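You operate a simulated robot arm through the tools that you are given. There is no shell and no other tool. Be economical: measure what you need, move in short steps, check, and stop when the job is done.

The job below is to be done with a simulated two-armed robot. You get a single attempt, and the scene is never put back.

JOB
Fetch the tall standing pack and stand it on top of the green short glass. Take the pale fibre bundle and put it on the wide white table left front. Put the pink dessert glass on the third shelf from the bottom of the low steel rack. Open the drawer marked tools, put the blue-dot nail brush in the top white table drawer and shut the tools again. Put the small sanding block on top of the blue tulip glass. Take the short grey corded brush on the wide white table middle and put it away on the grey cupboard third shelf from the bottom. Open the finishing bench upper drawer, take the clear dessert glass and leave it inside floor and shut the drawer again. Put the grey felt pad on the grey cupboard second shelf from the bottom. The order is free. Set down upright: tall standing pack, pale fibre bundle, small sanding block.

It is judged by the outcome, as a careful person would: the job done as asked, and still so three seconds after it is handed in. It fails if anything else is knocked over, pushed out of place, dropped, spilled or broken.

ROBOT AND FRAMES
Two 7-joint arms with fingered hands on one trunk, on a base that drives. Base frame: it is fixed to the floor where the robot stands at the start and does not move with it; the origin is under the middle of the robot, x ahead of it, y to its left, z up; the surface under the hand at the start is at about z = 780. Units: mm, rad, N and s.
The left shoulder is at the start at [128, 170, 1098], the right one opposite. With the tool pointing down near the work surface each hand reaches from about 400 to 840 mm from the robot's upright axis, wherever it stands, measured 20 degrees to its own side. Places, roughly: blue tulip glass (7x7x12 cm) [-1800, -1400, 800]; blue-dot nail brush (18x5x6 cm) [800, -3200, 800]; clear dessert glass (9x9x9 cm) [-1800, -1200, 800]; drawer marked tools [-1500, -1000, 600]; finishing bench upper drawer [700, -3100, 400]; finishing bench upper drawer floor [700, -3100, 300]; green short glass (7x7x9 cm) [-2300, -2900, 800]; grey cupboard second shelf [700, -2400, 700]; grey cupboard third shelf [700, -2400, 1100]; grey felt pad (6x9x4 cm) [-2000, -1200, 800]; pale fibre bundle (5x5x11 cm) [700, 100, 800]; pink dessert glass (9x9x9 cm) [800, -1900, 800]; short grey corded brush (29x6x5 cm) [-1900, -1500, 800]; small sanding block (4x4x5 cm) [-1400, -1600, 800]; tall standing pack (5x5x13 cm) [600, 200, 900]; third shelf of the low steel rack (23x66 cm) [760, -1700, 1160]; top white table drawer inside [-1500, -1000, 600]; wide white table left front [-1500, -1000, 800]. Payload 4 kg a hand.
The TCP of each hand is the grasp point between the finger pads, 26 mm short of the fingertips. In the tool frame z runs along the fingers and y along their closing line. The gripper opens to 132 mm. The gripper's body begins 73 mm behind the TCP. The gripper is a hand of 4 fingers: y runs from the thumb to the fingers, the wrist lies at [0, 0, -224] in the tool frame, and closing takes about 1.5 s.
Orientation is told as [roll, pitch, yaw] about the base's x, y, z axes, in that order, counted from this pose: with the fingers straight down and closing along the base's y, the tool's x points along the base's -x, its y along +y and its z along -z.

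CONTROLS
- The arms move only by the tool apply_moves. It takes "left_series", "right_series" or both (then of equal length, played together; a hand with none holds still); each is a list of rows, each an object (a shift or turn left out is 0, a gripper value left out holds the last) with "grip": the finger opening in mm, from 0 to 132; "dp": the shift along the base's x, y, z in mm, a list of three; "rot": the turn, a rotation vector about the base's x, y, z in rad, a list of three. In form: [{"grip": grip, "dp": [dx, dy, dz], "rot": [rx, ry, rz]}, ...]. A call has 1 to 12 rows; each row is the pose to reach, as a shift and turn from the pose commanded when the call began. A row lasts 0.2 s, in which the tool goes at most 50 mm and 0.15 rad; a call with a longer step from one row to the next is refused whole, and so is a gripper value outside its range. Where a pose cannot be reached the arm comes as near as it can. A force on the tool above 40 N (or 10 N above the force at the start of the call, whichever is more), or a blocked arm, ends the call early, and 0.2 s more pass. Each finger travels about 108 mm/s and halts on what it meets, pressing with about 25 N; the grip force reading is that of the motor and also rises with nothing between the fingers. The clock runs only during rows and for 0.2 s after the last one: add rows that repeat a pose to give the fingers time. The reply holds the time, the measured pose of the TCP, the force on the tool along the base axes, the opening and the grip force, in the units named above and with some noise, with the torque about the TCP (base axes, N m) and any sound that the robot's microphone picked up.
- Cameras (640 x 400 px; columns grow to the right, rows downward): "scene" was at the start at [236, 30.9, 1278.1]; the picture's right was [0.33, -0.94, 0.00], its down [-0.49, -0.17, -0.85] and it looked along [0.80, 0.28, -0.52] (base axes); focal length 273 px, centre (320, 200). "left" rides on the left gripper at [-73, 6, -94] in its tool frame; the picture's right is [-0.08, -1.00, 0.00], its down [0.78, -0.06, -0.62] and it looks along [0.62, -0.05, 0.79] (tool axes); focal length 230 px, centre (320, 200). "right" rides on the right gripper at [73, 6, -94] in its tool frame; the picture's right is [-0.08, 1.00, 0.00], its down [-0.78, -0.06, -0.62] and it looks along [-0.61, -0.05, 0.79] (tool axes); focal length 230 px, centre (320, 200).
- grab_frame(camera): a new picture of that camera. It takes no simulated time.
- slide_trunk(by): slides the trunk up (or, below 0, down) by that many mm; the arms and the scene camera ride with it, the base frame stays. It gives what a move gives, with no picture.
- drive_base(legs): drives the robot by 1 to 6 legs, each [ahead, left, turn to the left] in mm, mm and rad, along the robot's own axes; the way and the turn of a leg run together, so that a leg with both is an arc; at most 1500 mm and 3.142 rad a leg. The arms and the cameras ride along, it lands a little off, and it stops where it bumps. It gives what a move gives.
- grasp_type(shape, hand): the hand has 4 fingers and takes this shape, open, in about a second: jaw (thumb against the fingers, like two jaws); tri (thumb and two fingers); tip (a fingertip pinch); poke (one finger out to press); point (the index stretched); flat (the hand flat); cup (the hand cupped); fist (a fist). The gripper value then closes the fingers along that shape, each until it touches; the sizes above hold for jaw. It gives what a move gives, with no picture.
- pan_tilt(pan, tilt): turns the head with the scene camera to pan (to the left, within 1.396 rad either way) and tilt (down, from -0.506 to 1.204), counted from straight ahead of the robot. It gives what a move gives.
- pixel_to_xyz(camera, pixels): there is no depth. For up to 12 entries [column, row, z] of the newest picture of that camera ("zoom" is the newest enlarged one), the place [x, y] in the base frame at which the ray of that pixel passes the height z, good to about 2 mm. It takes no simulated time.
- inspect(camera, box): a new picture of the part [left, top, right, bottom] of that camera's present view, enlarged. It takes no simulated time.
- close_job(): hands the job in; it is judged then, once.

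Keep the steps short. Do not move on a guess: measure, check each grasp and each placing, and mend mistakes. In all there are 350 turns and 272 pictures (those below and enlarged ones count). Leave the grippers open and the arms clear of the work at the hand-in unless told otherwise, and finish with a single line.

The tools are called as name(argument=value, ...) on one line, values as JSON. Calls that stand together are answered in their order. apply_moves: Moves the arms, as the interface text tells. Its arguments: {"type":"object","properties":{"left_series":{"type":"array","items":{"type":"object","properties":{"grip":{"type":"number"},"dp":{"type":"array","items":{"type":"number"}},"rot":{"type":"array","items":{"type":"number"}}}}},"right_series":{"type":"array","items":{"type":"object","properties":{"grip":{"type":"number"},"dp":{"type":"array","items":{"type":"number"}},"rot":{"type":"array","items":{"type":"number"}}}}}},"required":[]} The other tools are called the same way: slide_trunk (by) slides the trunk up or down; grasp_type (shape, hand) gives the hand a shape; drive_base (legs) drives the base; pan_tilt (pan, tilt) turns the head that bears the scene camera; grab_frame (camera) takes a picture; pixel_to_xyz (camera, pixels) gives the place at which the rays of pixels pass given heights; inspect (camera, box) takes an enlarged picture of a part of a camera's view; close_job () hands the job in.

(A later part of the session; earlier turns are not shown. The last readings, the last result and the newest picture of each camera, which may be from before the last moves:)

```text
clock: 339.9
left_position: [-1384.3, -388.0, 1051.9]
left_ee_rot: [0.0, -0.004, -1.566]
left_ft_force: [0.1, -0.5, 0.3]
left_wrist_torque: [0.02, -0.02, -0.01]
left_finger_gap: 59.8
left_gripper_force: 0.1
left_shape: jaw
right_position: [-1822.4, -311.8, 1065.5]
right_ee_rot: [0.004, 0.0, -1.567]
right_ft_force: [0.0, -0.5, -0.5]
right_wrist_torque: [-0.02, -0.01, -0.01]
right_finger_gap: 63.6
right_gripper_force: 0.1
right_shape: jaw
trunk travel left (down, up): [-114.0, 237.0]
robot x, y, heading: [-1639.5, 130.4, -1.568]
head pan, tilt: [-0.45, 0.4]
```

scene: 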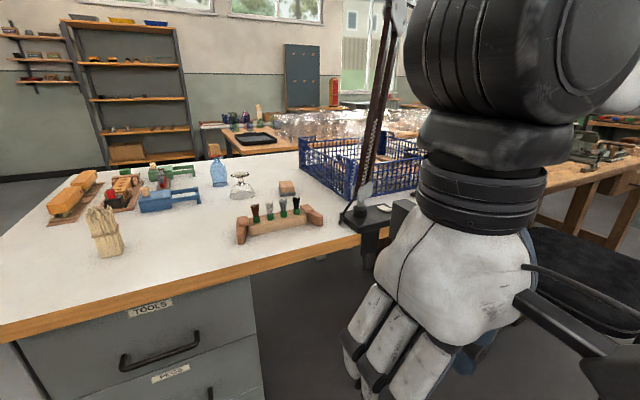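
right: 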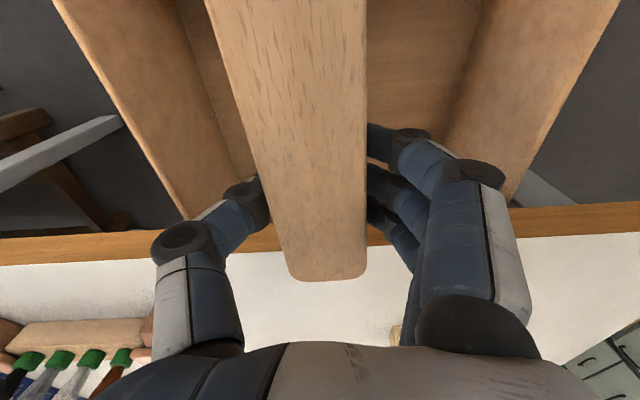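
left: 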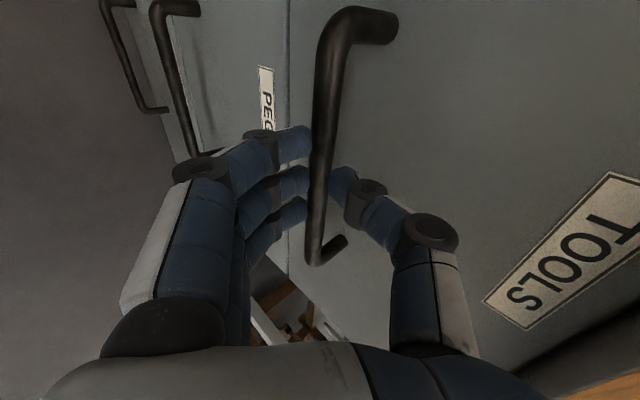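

Drive to (−1700,−370).

drive_base(legs=[[0, -55, 0], [495, 0, 0]])

grab_frame(camera="scene")

grab_frame(camera="right")

```text
clock: 343.6
left_position: [-1445.2, -884.8, 1054.5]
left_ee_rot: [-0.001, -0.007, -1.576]
left_ft_force: [-1.1, -0.6, 0.2]
left_wrist_torque: [0.0, -0.01, 0.0]
left_finger_gap: 60.2
left_gripper_force: 0.0
left_shape: jaw
right_position: [-1881.9, -805.7, 1065.5]
right_ee_rot: [-0.001, -0.002, -1.575]
right_ft_force: [-1.2, -0.3, -0.4]
right_wrist_torque: [0.01, 0.0, 0.0]
right_finger_gap: 63.4
right_gripper_force: 0.1
right_shape: jaw
trunk travel left (down, up): [-114.0, 237.0]
robot x, y, heading: [-1698.4, -366.2, -1.581]
head pan, tilt: [-0.45, 0.4]
```

```text
104 pictures are left
```

scene: 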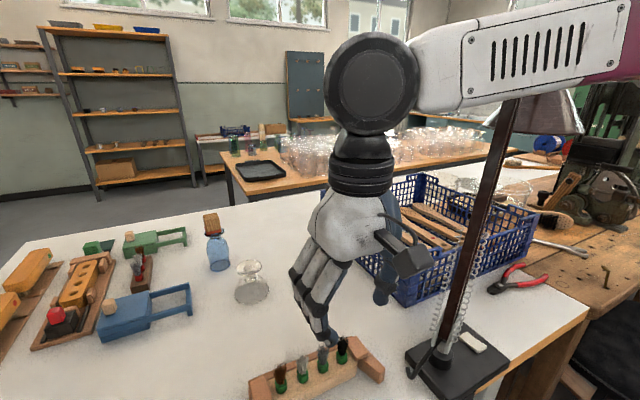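

```text
103 pictures are left
```

right: 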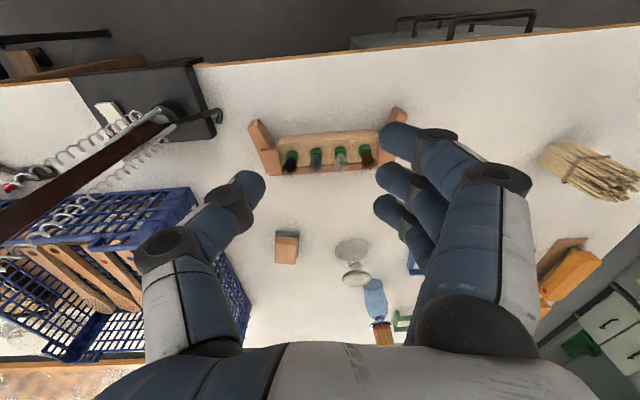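

inspect(camera="right", box=[250, 215, 400, 310])

```text
4.21 times, centred on (325, 262) of right
```

zoom: 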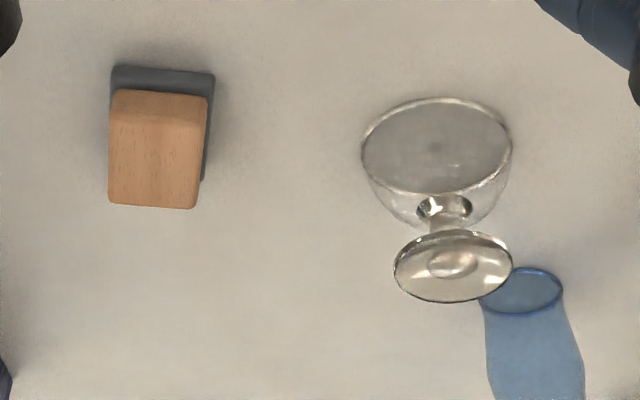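

pixel_to_xyz(camera="zoom", pixels=[[112, 92, 818], [208, 97, 818], [109, 202, 818], [193, 208, 818], [112, 68, 781], [214, 74, 781], [203, 180, 781], [437, 148, 781], [455, 265, 865], [455, 265, 870]])

```text
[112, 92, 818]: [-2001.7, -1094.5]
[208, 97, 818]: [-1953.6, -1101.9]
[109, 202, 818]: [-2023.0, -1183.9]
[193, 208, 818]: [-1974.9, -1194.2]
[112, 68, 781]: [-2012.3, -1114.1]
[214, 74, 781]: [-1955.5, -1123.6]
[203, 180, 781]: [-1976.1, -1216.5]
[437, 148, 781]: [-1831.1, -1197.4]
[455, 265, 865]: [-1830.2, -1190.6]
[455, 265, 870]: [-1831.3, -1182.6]
```

Pad centre ≈ (−1994,−1165), long axis yawed −0.22. Yaw the right hand and move above the way there.

apply_moves(right_series=[{"grip": 80, "dp": [-15, -35, -10], "rot": [0, 0, -0.07]}, {"dp": [-30, -70, -20], "rot": [0, 0, -0.14]}, {"dp": [-45, -105, -30], "rot": [0, 0, -0.21]}, {"dp": [-60, -145, -40], "rot": [0, 0, -0.215]}, {"dp": [-70, -185, -50], "rot": [0, 0, -0.215]}, {"dp": [-80, -220, -60], "rot": [0, 0, -0.215]}, {"dp": [-80, -220, -60], "rot": [0, 0, -0.215]}])

apply_moves(right_series=[{"dp": [-5, -25, -5], "rot": [-0.1, 0.022, 0]}, {"dp": [-12, -50, -10], "rot": [-0.2, 0.044, 0]}, {"dp": [-20, -75, -20], "rot": [-0.3, 0.066, 0]}, {"dp": [-27, -100, -40], "rot": [-0.342, 0.076, 0]}, {"dp": [-32, -125, -70], "rot": [-0.342, 0.076, 0]}, {"dp": [-32, -135, -90], "rot": [-0.342, 0.076, 0]}, {"dp": [-32, -135, -90], "rot": [-0.342, 0.076, 0]}])

grab_frame(camera="scene")

grab_frame(camera="right")

```text
clock: 345.2
left_position: [-1446.3, -884.8, 1055.1]
left_ee_rot: [0.001, -0.008, -1.575]
left_ft_force: [0.3, 0.5, 0.3]
left_wrist_torque: [-0.06, -0.05, 0.01]
left_finger_gap: 60.1
left_gripper_force: 0.2
left_shape: jaw
right_position: [-1962.7, -1027.7, 1008.6]
right_ee_rot: [0.003, -0.002, -1.791]
right_ft_force: [-0.1, 0.0, 0.5]
right_wrist_torque: [-0.02, -0.01, 0.01]
right_finger_gap: 79.4
right_gripper_force: 0.1
right_shape: jaw
trunk travel left (down, up): [-114.0, 237.0]
robot x, y, heading: [-1700.4, -369.8, -1.576]
head pan, tilt: [-0.45, 0.4]
```

```text
clock: 346.8
left_position: [-1445.9, -883.8, 1054.2]
left_ee_rot: [0.0, -0.007, -1.575]
left_ft_force: [-0.2, -0.1, -0.1]
left_wrist_torque: [-0.02, 0.0, -0.01]
left_finger_gap: 60.1
left_gripper_force: 0.1
left_shape: jaw
right_position: [-1992.3, -1161.5, 917.2]
right_ee_rot: [0.002, -0.354, -1.79]
right_ft_force: [-0.6, 0.1, -0.2]
right_wrist_torque: [0.0, -0.01, -0.02]
right_finger_gap: 79.4
right_gripper_force: 0.1
right_shape: jaw
trunk travel left (down, up): [-114.0, 237.0]
robot x, y, heading: [-1700.3, -365.0, -1.579]
head pan, tilt: [-0.45, 0.4]
```

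```text
101 pictures are left
```

scene: 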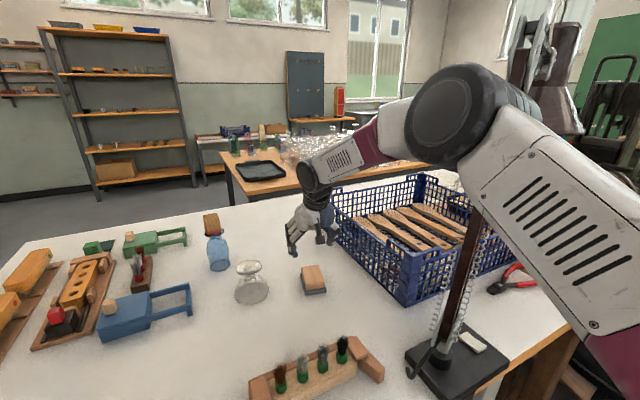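

```text
100 pictures are left
```

right: 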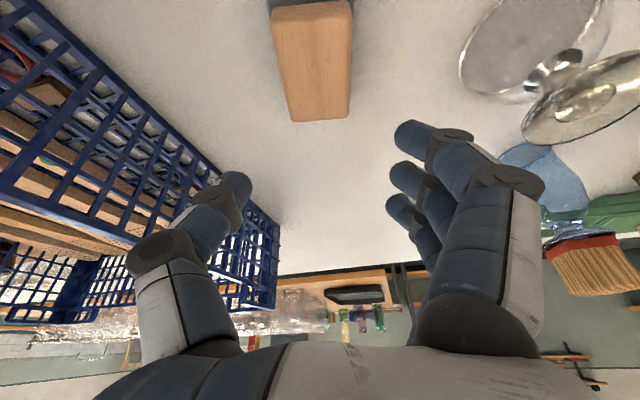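

pixel_to_xyz(camera="right", pixels=[[272, 30, 819], [352, 20, 819], [291, 118, 819], [349, 112, 819], [312, 65, 819], [200, 195, 895], [245, 190, 890], [395, 170, 890]])

```text
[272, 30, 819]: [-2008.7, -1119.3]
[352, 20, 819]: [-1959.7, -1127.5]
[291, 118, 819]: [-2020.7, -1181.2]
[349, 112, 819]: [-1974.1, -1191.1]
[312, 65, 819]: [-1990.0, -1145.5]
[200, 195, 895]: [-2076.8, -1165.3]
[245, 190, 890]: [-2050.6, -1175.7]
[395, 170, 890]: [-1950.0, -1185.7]
```

inspect(camera="scene", box=[260, 190, 360, 310])

```text
3.33 times, centred on (310, 250) of scene
```

zoom: 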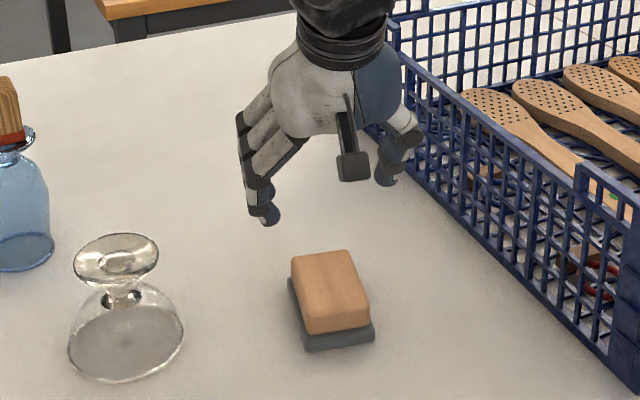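

pixel_to_xyz(camera="zoom", pixels=[[307, 350, 781], [374, 340, 781], [289, 290, 781], [307, 334, 818], [369, 326, 818], [292, 258, 818], [348, 250, 818], [307, 334, 808], [348, 250, 808], [480, 300, 790], [400, 130, 790]])

```text
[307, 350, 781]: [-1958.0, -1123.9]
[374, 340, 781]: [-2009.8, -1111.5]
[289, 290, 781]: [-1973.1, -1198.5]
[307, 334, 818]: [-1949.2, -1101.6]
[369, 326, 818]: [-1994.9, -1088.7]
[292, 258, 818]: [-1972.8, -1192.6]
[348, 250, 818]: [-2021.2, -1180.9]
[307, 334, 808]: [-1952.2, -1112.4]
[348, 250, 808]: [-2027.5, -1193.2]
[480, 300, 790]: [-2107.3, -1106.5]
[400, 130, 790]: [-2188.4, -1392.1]
```

Pad top ≈ 805, centre (−1994,−1163): hand is aligned. Descend to light table contact.

apply_moves(right_series=[{"dp": [-1, -1, -30]}, {"dp": [-2, -1, -60]}, {"dp": [-2, -1, -85]}, {"dp": [-2, -1, -95]}, {"dp": [-2, -1, -100]}, {"dp": [-2, -1, -104]}])

inspect(camera="right", box=[160, 0, 480, 260])

```text
clock: 348.2
left_position: [-1446.4, -882.7, 1055.4]
left_ee_rot: [0.0, -0.007, -1.576]
left_ft_force: [-0.1, 0.7, -0.6]
left_wrist_torque: [-0.02, -0.02, 0.03]
left_finger_gap: 59.9
left_gripper_force: 0.0
left_shape: jaw
right_position: [-1996.0, -1161.6, 814.9]
right_ee_rot: [0.003, -0.357, -1.791]
right_ft_force: [-0.6, -0.5, 6.3]
right_wrist_torque: [0.03, -0.32, -0.01]
right_finger_gap: 79.2
right_gripper_force: 0.1
right_shape: jaw
trunk travel left (down, up): [-114.0, 237.0]
robot x, y, heading: [-1701.5, -371.6, -1.573]
head pan, tilt: [-0.45, 0.4]
```

```text
1.54 times, centred on (320, 130) of right
```

zoom: 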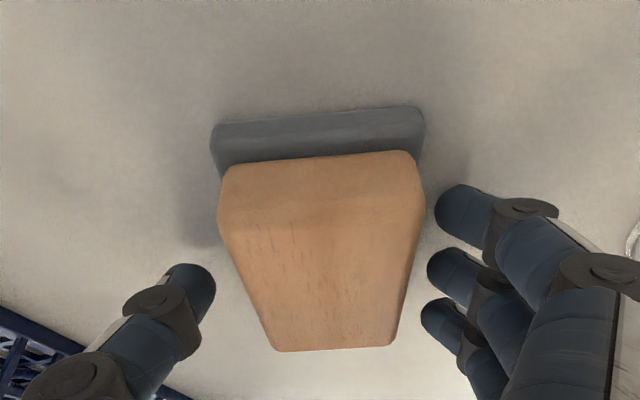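

Contact; pad is between the fingers. Up 2 mm and close, then lift.

apply_moves(right_series=[{"dp": [0, 0, 2]}, {"dp": [0, 0, 2], "grip": 60}, {"dp": [0, 0, 2], "grip": 40}, {"dp": [0, 0, 2], "grip": 40}, {"dp": [0, 0, 2], "grip": 40}, {"dp": [0, 0, 2], "grip": 40}])

apply_moves(right_series=[{"dp": [0, 0, 10]}, {"dp": [0, 0, 25]}, {"dp": [0, 0, 50]}, {"dp": [0, 0, 90]}, {"dp": [0, 0, 120]}])

grab_frame(camera="right")

grab_frame(camera="scene")

```text
clock: 349.6
left_position: [-1445.9, -884.7, 1054.4]
left_ee_rot: [0.001, -0.006, -1.577]
left_ft_force: [1.0, -0.4, -0.5]
left_wrist_torque: [0.01, -0.02, 0.01]
left_finger_gap: 60.0
left_gripper_force: 0.0
left_shape: jaw
right_position: [-1996.0, -1161.1, 814.6]
right_ee_rot: [0.003, -0.351, -1.79]
right_ft_force: [1.0, -0.2, 1.4]
right_wrist_torque: [-0.02, -0.13, 0.01]
right_finger_gap: 47.3
right_gripper_force: 25.6
right_shape: jaw
trunk travel left (down, up): [-114.0, 237.0]
robot x, y, heading: [-1701.0, -367.7, -1.579]
head pan, tilt: [-0.45, 0.4]
```

```text
clock: 350.8
left_position: [-1445.2, -884.2, 1054.9]
left_ee_rot: [-0.001, -0.008, -1.575]
left_ft_force: [-0.2, 0.0, 0.0]
left_wrist_torque: [-0.05, -0.01, 0.0]
left_finger_gap: 60.0
left_gripper_force: 0.0
left_shape: jaw
right_position: [-1995.9, -1162.4, 935.7]
right_ee_rot: [0.002, -0.352, -1.791]
right_ft_force: [0.1, 0.4, -0.3]
right_wrist_torque: [-0.02, 0.05, 0.01]
right_finger_gap: 47.4
right_gripper_force: 24.9
right_shape: jaw
trunk travel left (down, up): [-114.0, 237.0]
robot x, y, heading: [-1700.4, -365.5, -1.578]
head pan, tilt: [-0.45, 0.4]
```

```text
97 pictures are left
```

right: 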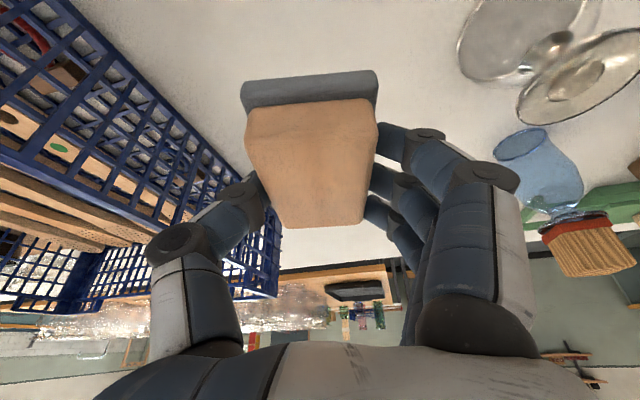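

```text
96 pictures are left
```

scene: 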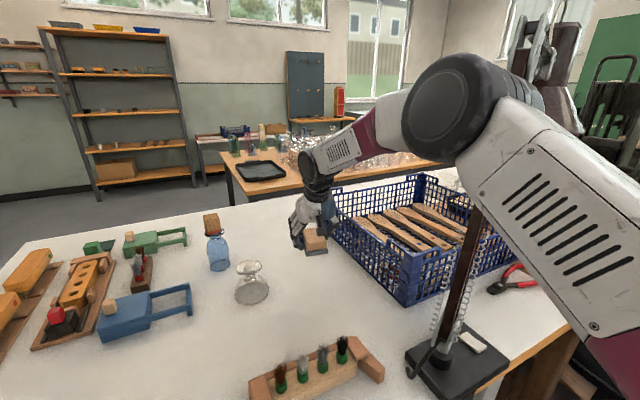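

Pad held. Retract the right hand and drive to the cupboard.

apply_moves(right_series=[{"dp": [10, 40, 20], "rot": [0, 0, 0.05]}, {"dp": [20, 80, 40], "rot": [0, 0, 0.1]}, {"dp": [35, 120, 55], "rot": [0, 0, 0.15]}, {"dp": [50, 160, 70], "rot": [0, 0, 0.21]}, {"dp": [65, 200, 80], "rot": [0, 0, 0.21]}, {"dp": [80, 240, 90], "rot": [0, 0, 0.21]}, {"dp": [95, 280, 100], "rot": [0, 0, 0.21]}, {"dp": [105, 310, 100], "rot": [0, 0, 0.21]}])

drive_base(legs=[[-220, 0, 0], [0, 1200, 0], [1400, 0, 0], [300, 0, 0]])

drive_base(legs=[[0, 0, 1.575]])

```text
clock: 352.6
left_position: [-1446.1, -884.3, 1055.5]
left_ee_rot: [-0.001, -0.006, -1.576]
left_ft_force: [-0.3, -0.2, -0.3]
left_wrist_torque: [-0.02, 0.0, -0.01]
left_finger_gap: 60.3
left_gripper_force: 0.0
left_shape: jaw
right_position: [-1891.8, -850.2, 1034.2]
right_ee_rot: [0.002, -0.354, -1.582]
right_ft_force: [0.3, -0.7, -0.7]
right_wrist_torque: [-0.05, 0.03, 0.0]
right_finger_gap: 46.8
right_gripper_force: 25.1
right_shape: jaw
trunk travel left (down, up): [-114.0, 237.0]
robot x, y, heading: [-1696.3, -367.4, -1.582]
head pan, tilt: [-0.45, 0.4]
```

```text
clock: 372.7
left_position: [-246.0, -2370.6, 1054.7]
left_ee_rot: [0.0, -0.007, -1.563]
left_ft_force: [-0.1, 0.3, -0.4]
left_wrist_torque: [0.01, -0.02, 0.0]
left_finger_gap: 60.1
left_gripper_force: 0.2
left_shape: jaw
right_position: [-691.3, -2342.7, 1033.8]
right_ee_rot: [0.0, -0.352, -1.569]
right_ft_force: [-0.5, 0.4, -1.5]
right_wrist_torque: [0.0, 0.05, 0.0]
right_finger_gap: 47.0
right_gripper_force: 25.0
right_shape: jaw
trunk travel left (down, up): [-114.0, 237.0]
robot x, y, heading: [-503.3, -1854.8, -1.565]
head pan, tilt: [-0.45, 0.4]
```

```text
clock: 376.9
left_position: [10.5, -1600.0, 1052.7]
left_ee_rot: [0.0, -0.007, 0.0]
left_ft_force: [-0.3, -0.2, -0.1]
left_wrist_torque: [-0.01, 0.01, 0.03]
left_finger_gap: 60.0
left_gripper_force: 0.0
left_shape: jaw
right_position: [-20.9, -2043.1, 1033.6]
right_ee_rot: [0.002, -0.353, -0.004]
right_ft_force: [-0.2, 0.1, -1.6]
right_wrist_torque: [-0.02, -0.02, 0.01]
right_finger_gap: 47.3
right_gripper_force: 25.1
right_shape: jaw
trunk travel left (down, up): [-114.0, 237.0]
robot x, y, heading: [-503.6, -1856.5, 0.001]
head pan, tilt: [-0.45, 0.4]
```

Go in front of the cupboard, lower trunk 110 and measure shelf 2.

drive_base(legs=[[0, -440, 0], [280, 0, 0]])

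slide_trunk(by=-110)

pan_tilt(pan=-0.1, tilt=0.5)

grab_frame(camera="scene")

```text
clock: 382.9
left_position: [291.1, -2032.0, 1054.7]
left_ee_rot: [0.0, -0.006, 0.016]
left_ft_force: [-0.4, -0.5, 0.4]
left_wrist_torque: [0.01, 0.03, 0.01]
left_finger_gap: 59.9
left_gripper_force: 0.0
left_shape: jaw
right_position: [266.8, -2476.6, 1033.2]
right_ee_rot: [0.001, -0.352, 0.011]
right_ft_force: [0.4, -0.7, -1.6]
right_wrist_torque: [0.0, 0.01, 0.01]
right_finger_gap: 46.8
right_gripper_force: 25.0
right_shape: jaw
trunk travel left (down, up): [-114.0, 237.0]
robot x, y, heading: [-220.8, -2292.4, 0.013]
head pan, tilt: [-0.45, 0.4]
```

```text
clock: 384.3
left_position: [290.3, -2031.1, 944.6]
left_ee_rot: [0.0, -0.009, 0.017]
left_ft_force: [0.3, 0.0, 0.8]
left_wrist_torque: [-0.01, -0.01, 0.02]
left_finger_gap: 60.2
left_gripper_force: 0.0
left_shape: jaw
right_position: [270.1, -2476.4, 915.8]
right_ee_rot: [0.0, -0.322, 0.011]
right_ft_force: [-0.5, -0.1, 0.1]
right_wrist_torque: [-0.04, -0.04, 0.03]
right_finger_gap: 46.7
right_gripper_force: 25.0
right_shape: jaw
trunk travel left (down, up): [-4.0, 347.0]
robot x, y, heading: [-219.5, -2291.1, 0.019]
head pan, tilt: [-0.45, 0.4]
```

```text
clock: 385.1
left_position: [293.0, -2032.3, 944.3]
left_ee_rot: [-0.001, -0.005, 0.015]
left_ft_force: [0.2, -0.6, 0.0]
left_wrist_torque: [0.02, -0.01, -0.03]
left_finger_gap: 59.8
left_gripper_force: 0.0
left_shape: jaw
right_position: [272.0, -2476.4, 914.3]
right_ee_rot: [-0.001, -0.32, 0.011]
right_ft_force: [0.2, -0.6, -0.2]
right_wrist_torque: [0.02, 0.03, 0.0]
right_finger_gap: 46.8
right_gripper_force: 25.2
right_shape: jaw
trunk travel left (down, up): [-4.0, 347.0]
robot x, y, heading: [-223.8, -2295.6, 0.013]
head pan, tilt: [-0.099, 0.499]
```

```text
95 pictures are left
```

scene: 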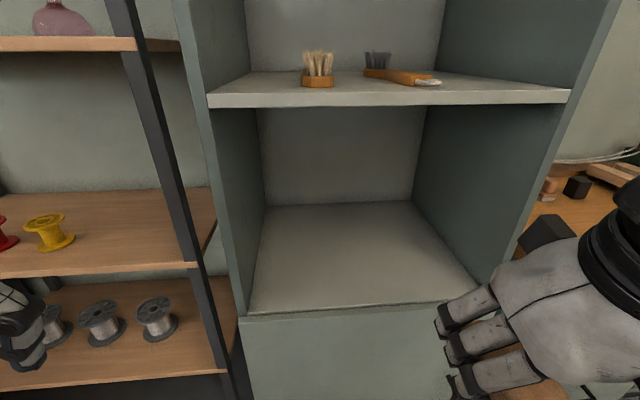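

pixel_to_xyz(camera="scene", pixels=[[245, 318, 650], [245, 318, 680], [245, 318, 700], [330, 309, 660], [265, 205, 660], [412, 200, 660], [210, 107, 1085], [569, 103, 1085], [480, 285, 660]])

```text
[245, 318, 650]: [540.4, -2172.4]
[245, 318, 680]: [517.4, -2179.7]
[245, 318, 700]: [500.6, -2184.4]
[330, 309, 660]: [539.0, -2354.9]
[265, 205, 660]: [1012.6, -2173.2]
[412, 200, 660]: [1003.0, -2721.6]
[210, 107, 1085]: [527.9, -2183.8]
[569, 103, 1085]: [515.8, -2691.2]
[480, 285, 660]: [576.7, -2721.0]
```

Shelf 2 floor ≈ 655. Extend the right arm at z ≈ 745 in front, restoring tilt.

apply_moves(right_series=[{"dp": [20, 0, -40], "rot": [0, -0.02, 0]}, {"dp": [45, 0, -80], "rot": [0, -0.033, -0.01]}, {"dp": [75, 0, -115], "rot": [0, -0.033, -0.01]}, {"dp": [110, 0, -145], "rot": [0, -0.033, -0.01]}, {"dp": [150, 0, -165], "rot": [0, -0.033, -0.01]}, {"dp": [195, 0, -168], "rot": [0, -0.033, -0.01]}, {"dp": [240, 0, -168], "rot": [0, -0.033, -0.01]}, {"dp": [250, 0, -168], "rot": [0, -0.033, -0.01]}])

grab_frame(camera="scene")

```text
clock: 386.9
left_position: [290.2, -2032.0, 944.7]
left_ee_rot: [0.002, -0.007, 0.014]
left_ft_force: [0.1, 0.2, -0.3]
left_wrist_torque: [0.01, -0.03, -0.02]
left_finger_gap: 60.3
left_gripper_force: 0.1
left_shape: jaw
right_position: [522.9, -2477.5, 747.1]
right_ee_rot: [0.001, -0.354, -0.001]
right_ft_force: [0.8, -0.6, -0.3]
right_wrist_torque: [-0.01, -0.05, -0.01]
right_finger_gap: 46.8
right_gripper_force: 24.6
right_shape: jaw
right hand out of reach, approached as far as the arm can: row 1
trunk travel left (down, up): [-4.0, 347.0]
robot x, y, heading: [-220.4, -2296.7, 0.015]
head pan, tilt: [-0.099, 0.499]
```

```text
94 pictures are left
```

scene: 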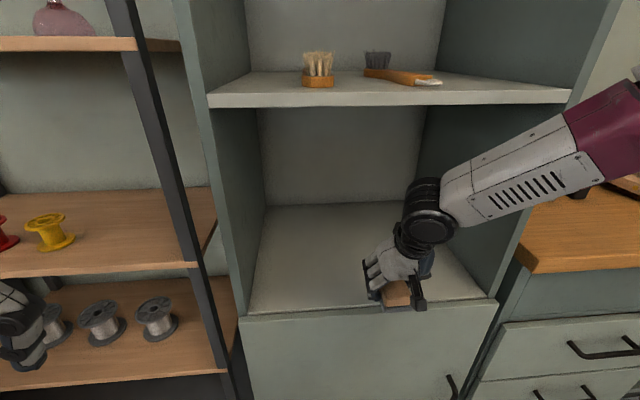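

Forearm bows to the right; extend further with the arm (straightens the elbow) and shift left a bit.

apply_moves(right_series=[{"dp": [25, 15, 0]}, {"dp": [50, 30, 0]}, {"dp": [75, 45, 0]}, {"dp": [95, 50, 0]}, {"dp": [95, 50, 0]}])

grab_frame(camera="scene")

```text
clock: 388.1
left_position: [291.6, -2031.4, 945.1]
left_ee_rot: [0.001, -0.007, 0.017]
left_ft_force: [0.1, 0.4, -0.5]
left_wrist_torque: [0.02, 0.05, -0.02]
left_finger_gap: 60.1
left_gripper_force: 0.1
left_shape: jaw
right_position: [617.5, -2426.2, 747.8]
right_ee_rot: [-0.002, -0.351, 0.001]
right_ft_force: [-0.4, -0.1, -0.8]
right_wrist_torque: [-0.03, 0.0, 0.01]
right_finger_gap: 46.8
right_gripper_force: 24.8
right_shape: jaw
trunk travel left (down, up): [-4.0, 347.0]
robot x, y, heading: [-220.6, -2293.0, 0.011]
head pan, tilt: [-0.099, 0.499]
```

```text
93 pictures are left
```

scene: 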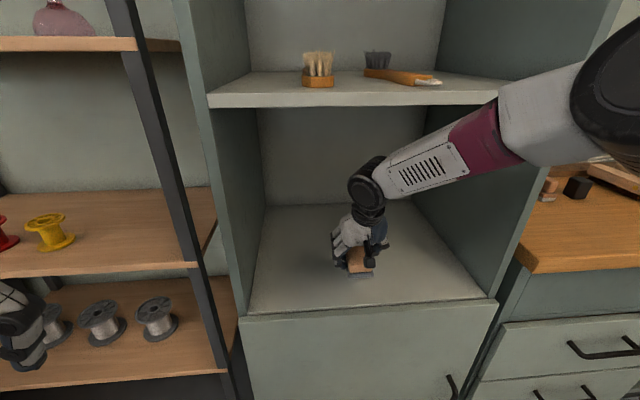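

Drive ahead 85, then lower to contact.

drive_base(legs=[[85, 0, -0.012]])

apply_moves(right_series=[{"dp": [0, 0, -20]}, {"dp": [0, 0, -40]}, {"dp": [0, 0, -48]}, {"dp": [0, 0, -54]}, {"dp": [0, 0, -60]}, {"dp": [0, 0, -66]}])

grab_frame(camera="scene")

```text
clock: 389.2
left_position: [380.4, -2037.4, 944.3]
left_ee_rot: [0.0, -0.005, 0.002]
left_ft_force: [0.5, -0.3, -1.0]
left_wrist_torque: [0.0, 0.02, 0.0]
left_finger_gap: 59.9
left_gripper_force: 0.0
left_shape: jaw
right_position: [700.7, -2436.8, 747.4]
right_ee_rot: [-0.002, -0.351, -0.014]
right_ft_force: [0.0, 0.0, -1.0]
right_wrist_torque: [0.04, -0.01, -0.01]
right_finger_gap: 47.0
right_gripper_force: 25.6
right_shape: jaw
trunk travel left (down, up): [-4.0, 347.0]
robot x, y, heading: [-138.3, -2296.0, 0.0]
head pan, tilt: [-0.099, 0.499]
```

```text
clock: 390.8
left_position: [374.7, -2037.7, 946.9]
left_ee_rot: [-0.001, -0.01, 0.0]
left_ft_force: [0.4, -0.2, 0.8]
left_wrist_torque: [0.03, -0.01, 0.0]
left_finger_gap: 60.2
left_gripper_force: 0.0
left_shape: jaw
right_position: [704.7, -2436.5, 693.2]
right_ee_rot: [0.006, -0.372, -0.017]
right_ft_force: [-1.9, -0.2, 28.0]
right_wrist_torque: [0.31, 0.03, -0.03]
right_finger_gap: 48.0
right_gripper_force: 25.1
right_shape: jaw
trunk travel left (down, up): [-4.0, 347.0]
robot x, y, heading: [-137.2, -2296.1, 0.003]
head pan, tilt: [-0.099, 0.499]
stopped in row 6 (right hand): the force on the tool passed its limit at 42 N (the readings are from after the stop); the commanded pose is now the measured one
```

```text
92 pictures are left
```

scene: 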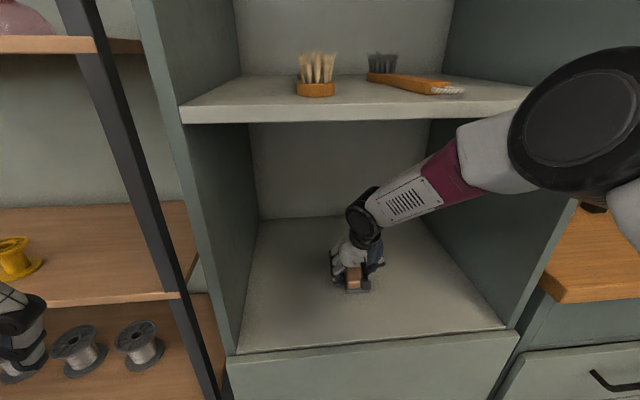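

On the shelf floor. Ease up 3 mm, open, rise and withdraw.

apply_moves(right_series=[{"dp": [0, 0, 4]}, {"dp": [0, 0, 4], "grip": 62}, {"dp": [0, 0, 4], "grip": 80}, {"dp": [0, 0, 4], "grip": 80}, {"dp": [0, 0, 30], "grip": 80}, {"dp": [0, 0, 60], "grip": 80}])

inspect(camera="scene", box=[230, 180, 480, 340])

```text
clock: 392.2
left_position: [378.9, -2038.1, 944.1]
left_ee_rot: [-0.001, -0.006, 0.002]
left_ft_force: [0.2, 0.1, 0.1]
left_wrist_torque: [-0.02, -0.03, 0.04]
left_finger_gap: 60.0
left_gripper_force: 0.1
left_shape: jaw
right_position: [703.8, -2435.9, 745.2]
right_ee_rot: [0.002, -0.361, -0.012]
right_ft_force: [0.3, 0.2, -0.1]
right_wrist_torque: [0.04, -0.01, -0.01]
right_finger_gap: 79.5
right_gripper_force: 0.0
right_shape: jaw
trunk travel left (down, up): [-4.0, 347.0]
robot x, y, heading: [-138.5, -2296.8, -0.0]
head pan, tilt: [-0.099, 0.499]
```

```text
2.50 times, centred on (355, 260) of scene
```

zoom: 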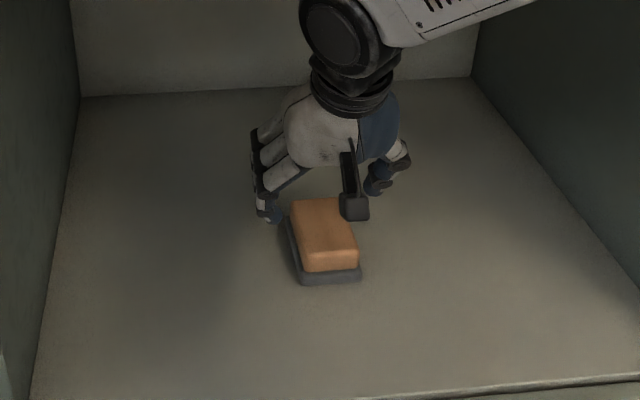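

Pad is on shelf 2. Back out, tuck the right hand, and go to the finishing-bench drawer to open it first.

drive_base(legs=[[-400, 0, 0], [0, -850, 0]])

apply_moves(right_series=[{"dp": [-40, -15, 30], "rot": [0, 0.1, 0]}, {"dp": [-80, -30, 60], "rot": [0, 0.2, 0]}, {"dp": [-120, -45, 90], "rot": [0, 0.3, 0]}, {"dp": [-160, -60, 120], "rot": [0, 0.36, 0]}, {"dp": [-200, -70, 150], "rot": [0, 0.36, 0]}, {"dp": [-240, -80, 180], "rot": [0, 0.36, 0]}, {"dp": [-280, -90, 200], "rot": [0, 0.36, 0]}, {"dp": [-320, -100, 210], "rot": [0, 0.36, 0]}, {"dp": [-360, -100, 215], "rot": [0, 0.36, 0]}])

grab_frame(camera="scene")

```text
clock: 402.1
left_position: [-26.1, -2893.6, 944.8]
left_ee_rot: [0.002, -0.006, -0.023]
left_ft_force: [0.0, 0.5, 0.4]
left_wrist_torque: [0.01, 0.01, 0.0]
left_finger_gap: 60.0
left_gripper_force: 0.1
left_shape: jaw
right_position: [290.1, -3301.0, 745.4]
right_ee_rot: [0.004, -0.362, -0.037]
right_ft_force: [0.0, 0.5, 0.0]
right_wrist_torque: [0.01, 0.02, 0.0]
right_finger_gap: 79.5
right_gripper_force: 0.0
right_shape: jaw
trunk travel left (down, up): [-4.0, 347.0]
robot x, y, heading: [-548.1, -3139.9, -0.028]
head pan, tilt: [-0.099, 0.499]
```

```text
refused: row 1 steps farther than a row can; nothing moved
```

```text
90 pictures are left
```

scene: 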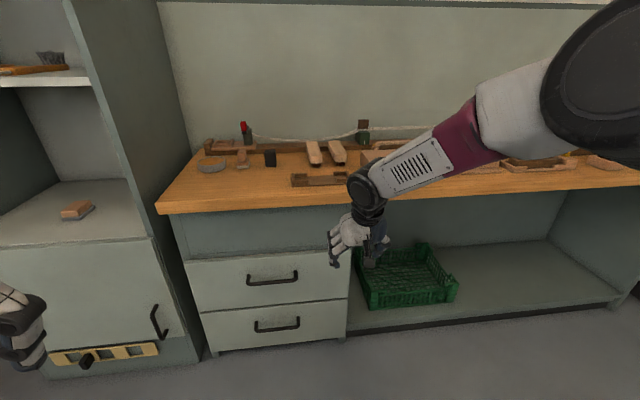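

apply_moves(right_series=[{"dp": [-32, -10, 25], "rot": [0, 0.07, 0]}, {"dp": [-64, -20, 50], "rot": [0, 0.14, 0]}, {"dp": [-98, -30, 75], "rot": [0, 0.21, 0]}, {"dp": [-132, -40, 100], "rot": [0, 0.28, 0]}, {"dp": [-168, -50, 125], "rot": [0, 0.34, 0]}, {"dp": [-204, -60, 150], "rot": [0, 0.36, 0]}, {"dp": [-242, -70, 172], "rot": [0, 0.36, 0]}, {"dp": [-282, -80, 190], "rot": [0, 0.36, 0]}, {"dp": [-322, -85, 205], "rot": [0, 0.36, 0]}, {"dp": [-360, -90, 215], "rot": [0, 0.36, 0]}])

inspect(camera="scene", box=[170, 190, 370, 350])

```text
clock: 404.3
left_position: [-26.1, -2893.0, 945.8]
left_ee_rot: [0.0, -0.007, -0.022]
left_ft_force: [-0.4, 0.6, -0.7]
left_wrist_torque: [0.03, -0.02, 0.0]
left_finger_gap: 59.8
left_gripper_force: 0.1
left_shape: jaw
right_position: [-70.6, -3390.6, 963.1]
right_ee_rot: [-0.011, -0.002, -0.037]
right_ft_force: [-0.3, 0.4, -0.2]
right_wrist_torque: [0.0, 0.0, 0.06]
right_finger_gap: 79.5
right_gripper_force: 0.1
right_shape: jaw
trunk travel left (down, up): [-4.0, 347.0]
robot x, y, heading: [-550.1, -3133.9, -0.029]
head pan, tilt: [-0.099, 0.499]
```

```text
2.50 times, centred on (270, 270) of scene
```

zoom: 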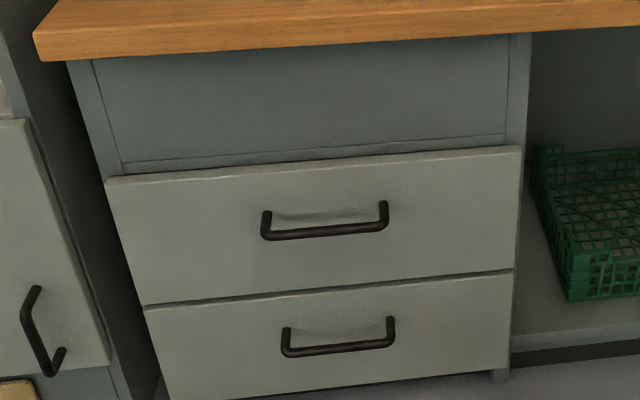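

pixel_to_xyz(camera="zoom", pixels=[[325, 233, 380], [325, 233, 400], [325, 233, 420], [325, 233, 440], [265, 236, 410], [386, 228, 410], [265, 213, 420], [40, 58, 750], [310, 290, 300], [310, 170, 490], [310, 170, 510]])

```text
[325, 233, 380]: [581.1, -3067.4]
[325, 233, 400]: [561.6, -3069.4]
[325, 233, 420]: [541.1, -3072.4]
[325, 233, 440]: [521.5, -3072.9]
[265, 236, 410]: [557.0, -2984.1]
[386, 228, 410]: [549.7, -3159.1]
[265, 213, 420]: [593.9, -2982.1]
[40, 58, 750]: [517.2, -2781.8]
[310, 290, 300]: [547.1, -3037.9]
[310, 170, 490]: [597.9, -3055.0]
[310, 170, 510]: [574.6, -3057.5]
```

drive_base(legs=[[0, 0, 0.028]])

apply_moves(left_series=[{"dp": [0, 0, 0], "rot": [0, 0, 0.14]}, {"dp": [0, 0, -5], "rot": [0, 0, 0.28]}, {"dp": [0, 0, -10], "rot": [0, 0, 0.42]}, {"dp": [0, 0, -15], "rot": [0, 0, 0.56]}, {"dp": [0, 0, -20], "rot": [0, 0, 0.7]}, {"dp": [0, 0, -25], "rot": [0, 0, 0.84]}, {"dp": [0, 0, -30], "rot": [0, 0, 0.98]}, {"dp": [0, 0, -30], "rot": [0, 0, 1.12]}, {"dp": [0, 0, -30], "rot": [0, 0, 1.26]}, {"dp": [0, 0, -30], "rot": [0, 0, 1.4]}, {"dp": [0, 0, -30], "rot": [0, 0, 1.54]}, {"dp": [0, 0, -30], "rot": [0, 0, 1.58]}])

apply_moves(left_series=[{"dp": [5, -10, -35], "rot": [0, -0.13, 0]}, {"dp": [10, -25, -70], "rot": [0, -0.26, 0]}, {"dp": [15, -40, -105], "rot": [0, -0.39, 0]}, {"dp": [20, -55, -140], "rot": [0, -0.52, 0]}, {"dp": [25, -70, -175], "rot": [0, -0.65, 0]}, {"dp": [30, -85, -210], "rot": [0, -0.79, 0]}, {"dp": [35, -100, -245], "rot": [0, -0.79, 0]}, {"dp": [40, -110, -285], "rot": [0, -0.79, 0]}, {"dp": [40, -120, -325], "rot": [0, -0.79, 0]}, {"dp": [40, -120, -365], "rot": [0, -0.79, 0]}, {"dp": [40, -120, -400], "rot": [0, -0.79, 0]}])

```text
clock: 405.0
left_position: [-32.3, -2879.4, 944.6]
left_ee_rot: [-0.001, -0.007, 0.006]
left_ft_force: [0.3, 0.6, -0.5]
left_wrist_torque: [-0.03, 0.01, -0.01]
left_finger_gap: 60.1
left_gripper_force: 0.0
left_shape: jaw
right_position: [-62.4, -3376.4, 961.2]
right_ee_rot: [-0.011, -0.002, -0.008]
right_ft_force: [0.7, -0.4, 0.5]
right_wrist_torque: [-0.02, -0.02, 0.01]
right_finger_gap: 79.7
right_gripper_force: 0.1
right_shape: jaw
trunk travel left (down, up): [-4.0, 347.0]
robot x, y, heading: [-545.1, -3137.3, 0.004]
head pan, tilt: [-0.099, 0.499]
```

```text
clock: 407.6
left_position: [-33.6, -2878.1, 914.0]
left_ee_rot: [0.001, -0.006, 1.589]
left_ft_force: [-0.3, -0.1, 0.1]
left_wrist_torque: [0.0, 0.0, -0.01]
left_finger_gap: 60.1
left_gripper_force: 0.1
left_shape: jaw
right_position: [-62.7, -3377.2, 961.0]
right_ee_rot: [-0.01, -0.001, -0.008]
right_ft_force: [0.5, 0.4, -0.1]
right_wrist_torque: [-0.02, -0.02, 0.01]
right_finger_gap: 79.8
right_gripper_force: 0.0
right_shape: jaw
trunk travel left (down, up): [-4.0, 347.0]
robot x, y, heading: [-547.7, -3137.4, 0.004]
head pan, tilt: [-0.099, 0.499]
```

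```text
clock: 410.0
left_position: [7.4, -2998.3, 512.0]
left_ee_rot: [-0.79, 0.005, 1.586]
left_ft_force: [0.0, -0.3, 0.3]
left_wrist_torque: [0.01, 0.0, 0.03]
left_finger_gap: 60.2
left_gripper_force: 0.1
left_shape: jaw
left hand out of reach, approached as far as the arm can: row 3, 4, 5, 6, 7
right_position: [-63.1, -3378.3, 960.5]
right_ee_rot: [-0.01, -0.002, -0.007]
right_ft_force: [-0.5, 0.2, -0.1]
right_wrist_torque: [0.03, 0.0, -0.01]
right_finger_gap: 79.8
right_gripper_force: 0.1
right_shape: jaw
trunk travel left (down, up): [-4.0, 347.0]
robot x, y, heading: [-546.9, -3136.7, -0.005]
head pan, tilt: [-0.099, 0.499]
```

drive_base(legs=[[375, -72, 0]])

grab_frame(camera="left")

grab_frame(camera="scene")

```text
clock: 412.5
left_position: [391.8, -3072.6, 514.3]
left_ee_rot: [-0.79, 0.004, 1.584]
left_ft_force: [0.1, -0.3, -0.2]
left_wrist_torque: [0.01, -0.02, 0.0]
left_finger_gap: 60.2
left_gripper_force: 0.0
left_shape: jaw
right_position: [321.3, -3449.7, 961.5]
right_ee_rot: [-0.01, -0.001, -0.012]
right_ft_force: [0.3, 0.4, -0.4]
right_wrist_torque: [-0.01, 0.02, 0.01]
right_finger_gap: 79.6
right_gripper_force: 0.0
right_shape: jaw
trunk travel left (down, up): [-4.0, 347.0]
robot x, y, heading: [-165.0, -3209.3, -0.003]
head pan, tilt: [-0.099, 0.499]
```

```text
88 pictures are left
```

left: 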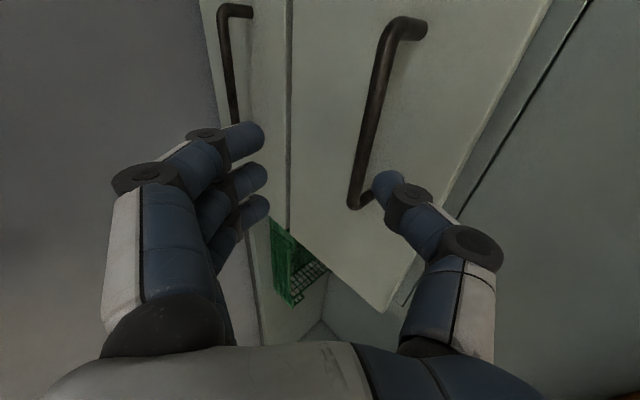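

```text
87 pictures are left
```

scene: 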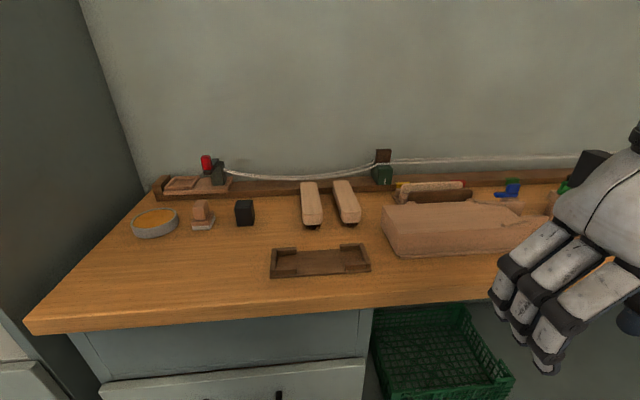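

pixel_to_xyz(camera="left", pixels=[[384, 50, 400], [384, 50, 420], [384, 50, 440], [358, 185, 400], [358, 185, 420], [358, 185, 440], [371, 115, 420]])

pixel_to_xyz(camera="scene", pixels=[[278, 396, 440], [278, 396, 420], [100, 330, 740], [230, 383, 500]])

```text
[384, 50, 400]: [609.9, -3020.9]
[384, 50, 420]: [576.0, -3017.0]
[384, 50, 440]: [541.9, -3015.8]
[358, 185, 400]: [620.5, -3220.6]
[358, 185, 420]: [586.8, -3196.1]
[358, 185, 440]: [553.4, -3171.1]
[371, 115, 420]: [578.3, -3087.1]
```

```text
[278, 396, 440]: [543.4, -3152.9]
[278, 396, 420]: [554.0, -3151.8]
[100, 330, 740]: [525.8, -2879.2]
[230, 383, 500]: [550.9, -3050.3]
```

Tilt the head further down for a steeper view of the handle.

pan_tilt(pan=0.1, tilt=0.95)

grab_frame(camera="scene")

inspect(camera="left", box=[220, 0, 480, 240])

```text
clock: 413.4
left_position: [390.2, -3072.8, 513.5]
left_ee_rot: [-0.791, 0.005, 1.584]
left_ft_force: [0.4, 0.4, 0.3]
left_wrist_torque: [0.02, 0.01, 0.0]
left_finger_gap: 59.9
left_gripper_force: 0.0
left_shape: jaw
right_position: [320.7, -3450.2, 960.7]
right_ee_rot: [-0.01, -0.002, -0.011]
right_ft_force: [0.6, -0.2, 0.0]
right_wrist_torque: [-0.01, -0.01, 0.0]
right_finger_gap: 79.4
right_gripper_force: 0.1
right_shape: jaw
trunk travel left (down, up): [-4.0, 347.0]
robot x, y, heading: [-166.8, -3208.7, 0.005]
head pan, tilt: [0.099, 0.949]
```

```text
86 pictures are left
```

scene: 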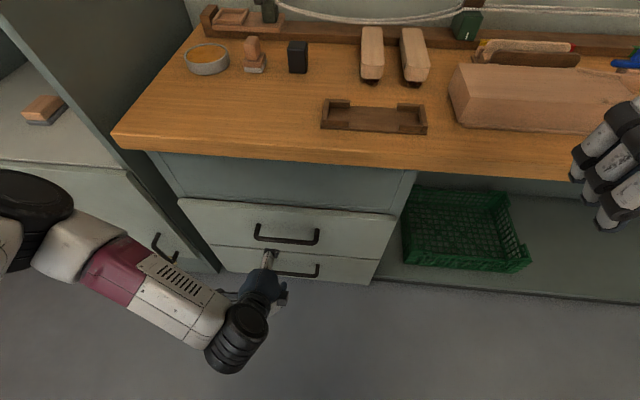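

```text
1.67 times, centred on (350, 120) of left
```

zoom: 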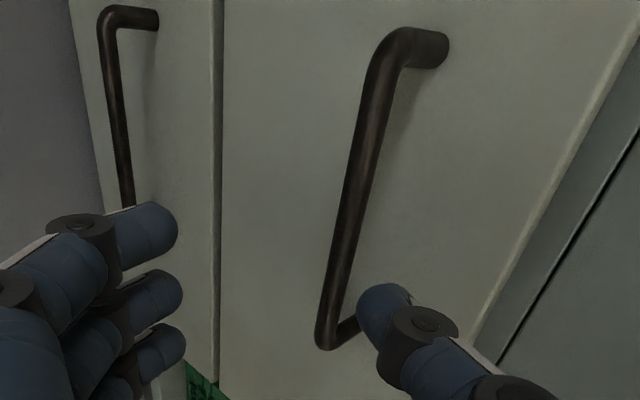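

inspect(camera="scene", box=[170, 190, 410, 290])

```text
2.67 times, centred on (290, 240) of scene
```

zoom: 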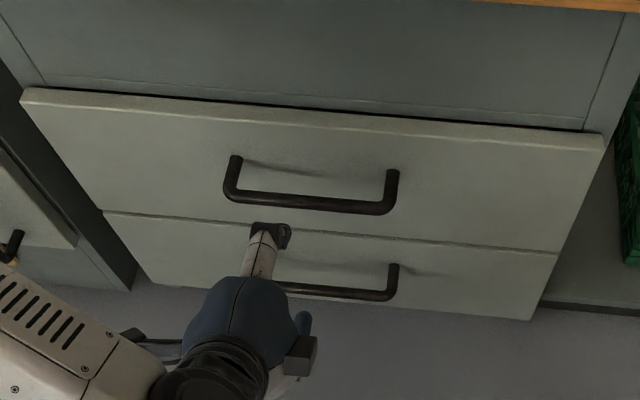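

pixel_to_xyz(camera="zoom", pixels=[[308, 202, 400], [308, 202, 420], [308, 202, 440], [308, 202, 460], [236, 196, 430], [385, 210, 430], [237, 160, 430], [392, 172, 430], [300, 112, 500], [300, 112, 520], [330, 231, 300]])

pixel_to_xyz(camera="left", pixels=[[373, 100, 420], [373, 100, 440], [373, 100, 460], [362, 160, 440], [362, 160, 420], [384, 45, 440]])

```text
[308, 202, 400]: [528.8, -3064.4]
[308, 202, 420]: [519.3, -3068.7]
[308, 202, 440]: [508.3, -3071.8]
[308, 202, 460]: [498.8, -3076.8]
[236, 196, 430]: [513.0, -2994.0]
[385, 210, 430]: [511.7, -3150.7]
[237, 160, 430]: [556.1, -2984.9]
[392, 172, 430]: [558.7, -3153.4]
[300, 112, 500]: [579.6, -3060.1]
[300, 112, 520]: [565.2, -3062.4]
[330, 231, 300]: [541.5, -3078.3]
```

```text
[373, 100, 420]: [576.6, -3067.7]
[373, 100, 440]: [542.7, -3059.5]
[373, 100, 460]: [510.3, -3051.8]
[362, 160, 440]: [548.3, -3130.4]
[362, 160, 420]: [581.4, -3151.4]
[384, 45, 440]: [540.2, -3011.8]
```

Three views agree: bar at x ≈ 495, z ≈ 468, y ≈ −3073. Align on the approach line and advance.

apply_moves(left_series=[{"grip": 44, "dp": [15, 0, 14]}, {"dp": [30, 0, 28]}, {"dp": [30, 0, 28]}, {"dp": [52, 0, 7]}, {"dp": [73, 0, -14]}, {"dp": [86, 0, -27]}, {"dp": [94, 0, -35]}, {"dp": [94, 0, -35]}])

grab_frame(camera="left")

inspect(camera="scene", box=[170, 190, 410, 290])

```text
clock: 415.2
left_position: [485.5, -3073.3, 478.2]
left_ee_rot: [-0.791, 0.006, 1.584]
left_ft_force: [-0.4, 0.3, -1.0]
left_wrist_torque: [0.02, 0.04, -0.01]
left_finger_gap: 44.6
left_gripper_force: 0.0
left_shape: jaw
right_position: [319.9, -3448.9, 961.8]
right_ee_rot: [-0.01, -0.001, -0.013]
right_ft_force: [-0.7, -0.3, -0.2]
right_wrist_torque: [-0.05, -0.02, 0.02]
right_finger_gap: 79.8
right_gripper_force: 0.1
right_shape: jaw
trunk travel left (down, up): [-4.0, 347.0]
robot x, y, heading: [-162.4, -3205.4, 0.002]
head pan, tilt: [0.099, 0.949]
```

```text
83 pictures are left
```

left: 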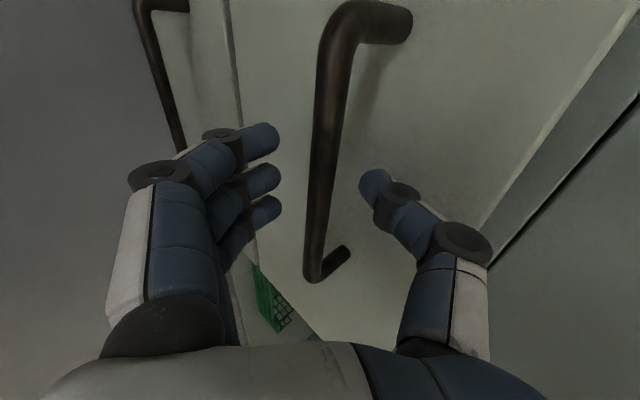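

```text
2.67 times, centred on (290, 240) of scene
```

zoom: 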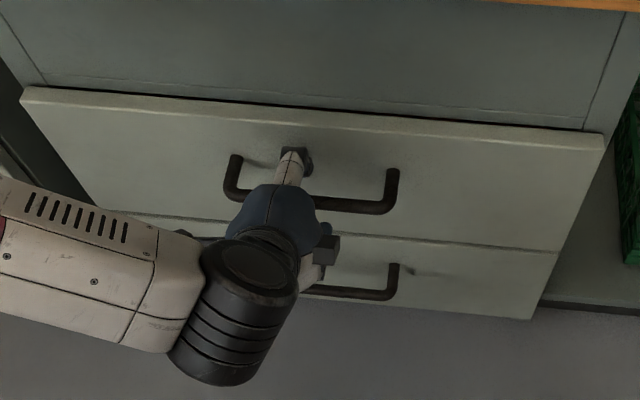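

The bar sits between thumb and fingers. Close, then pull back by driving.

apply_moves(left_series=[{"grip": 5}, {"grip": 5}, {"grip": 5}, {"grip": 5}, {"grip": 5}])

drive_base(legs=[[-150, 0, 0]])

grab_frame(camera="scene")

```text
clock: 416.4
left_position: [486.4, -3071.8, 479.0]
left_ee_rot: [-0.791, 0.005, 1.581]
left_ft_force: [1.1, 0.1, 1.2]
left_wrist_torque: [0.02, -0.04, 0.0]
left_finger_gap: 5.9
left_gripper_force: 0.2
left_shape: jaw
right_position: [320.4, -3449.7, 961.8]
right_ee_rot: [-0.009, -0.002, -0.012]
right_ft_force: [-0.2, 1.0, -0.2]
right_wrist_torque: [-0.03, -0.01, 0.0]
right_finger_gap: 79.4
right_gripper_force: 0.0
right_shape: jaw
trunk travel left (down, up): [-4.0, 347.0]
robot x, y, heading: [-165.9, -3209.7, 0.001]
head pan, tilt: [0.099, 0.949]
```

```text
clock: 417.7
left_position: [339.1, -3074.3, 479.3]
left_ee_rot: [-0.79, 0.005, 1.579]
left_ft_force: [0.5, -0.3, -1.7]
left_wrist_torque: [0.0, -0.01, 0.01]
left_finger_gap: 5.3
left_gripper_force: 0.1
left_shape: jaw
right_position: [174.0, -3450.2, 961.8]
right_ee_rot: [-0.009, -0.003, -0.014]
right_ft_force: [-0.4, -0.1, 0.5]
right_wrist_torque: [-0.01, -0.01, -0.01]
right_finger_gap: 79.8
right_gripper_force: 0.0
right_shape: jaw
trunk travel left (down, up): [-4.0, 347.0]
robot x, y, heading: [-310.1, -3210.0, -0.002]
head pan, tilt: [0.099, 0.949]
```

```text
81 pictures are left
```

scene: 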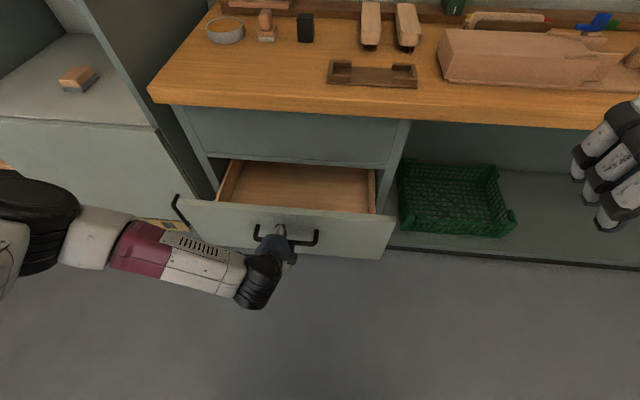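

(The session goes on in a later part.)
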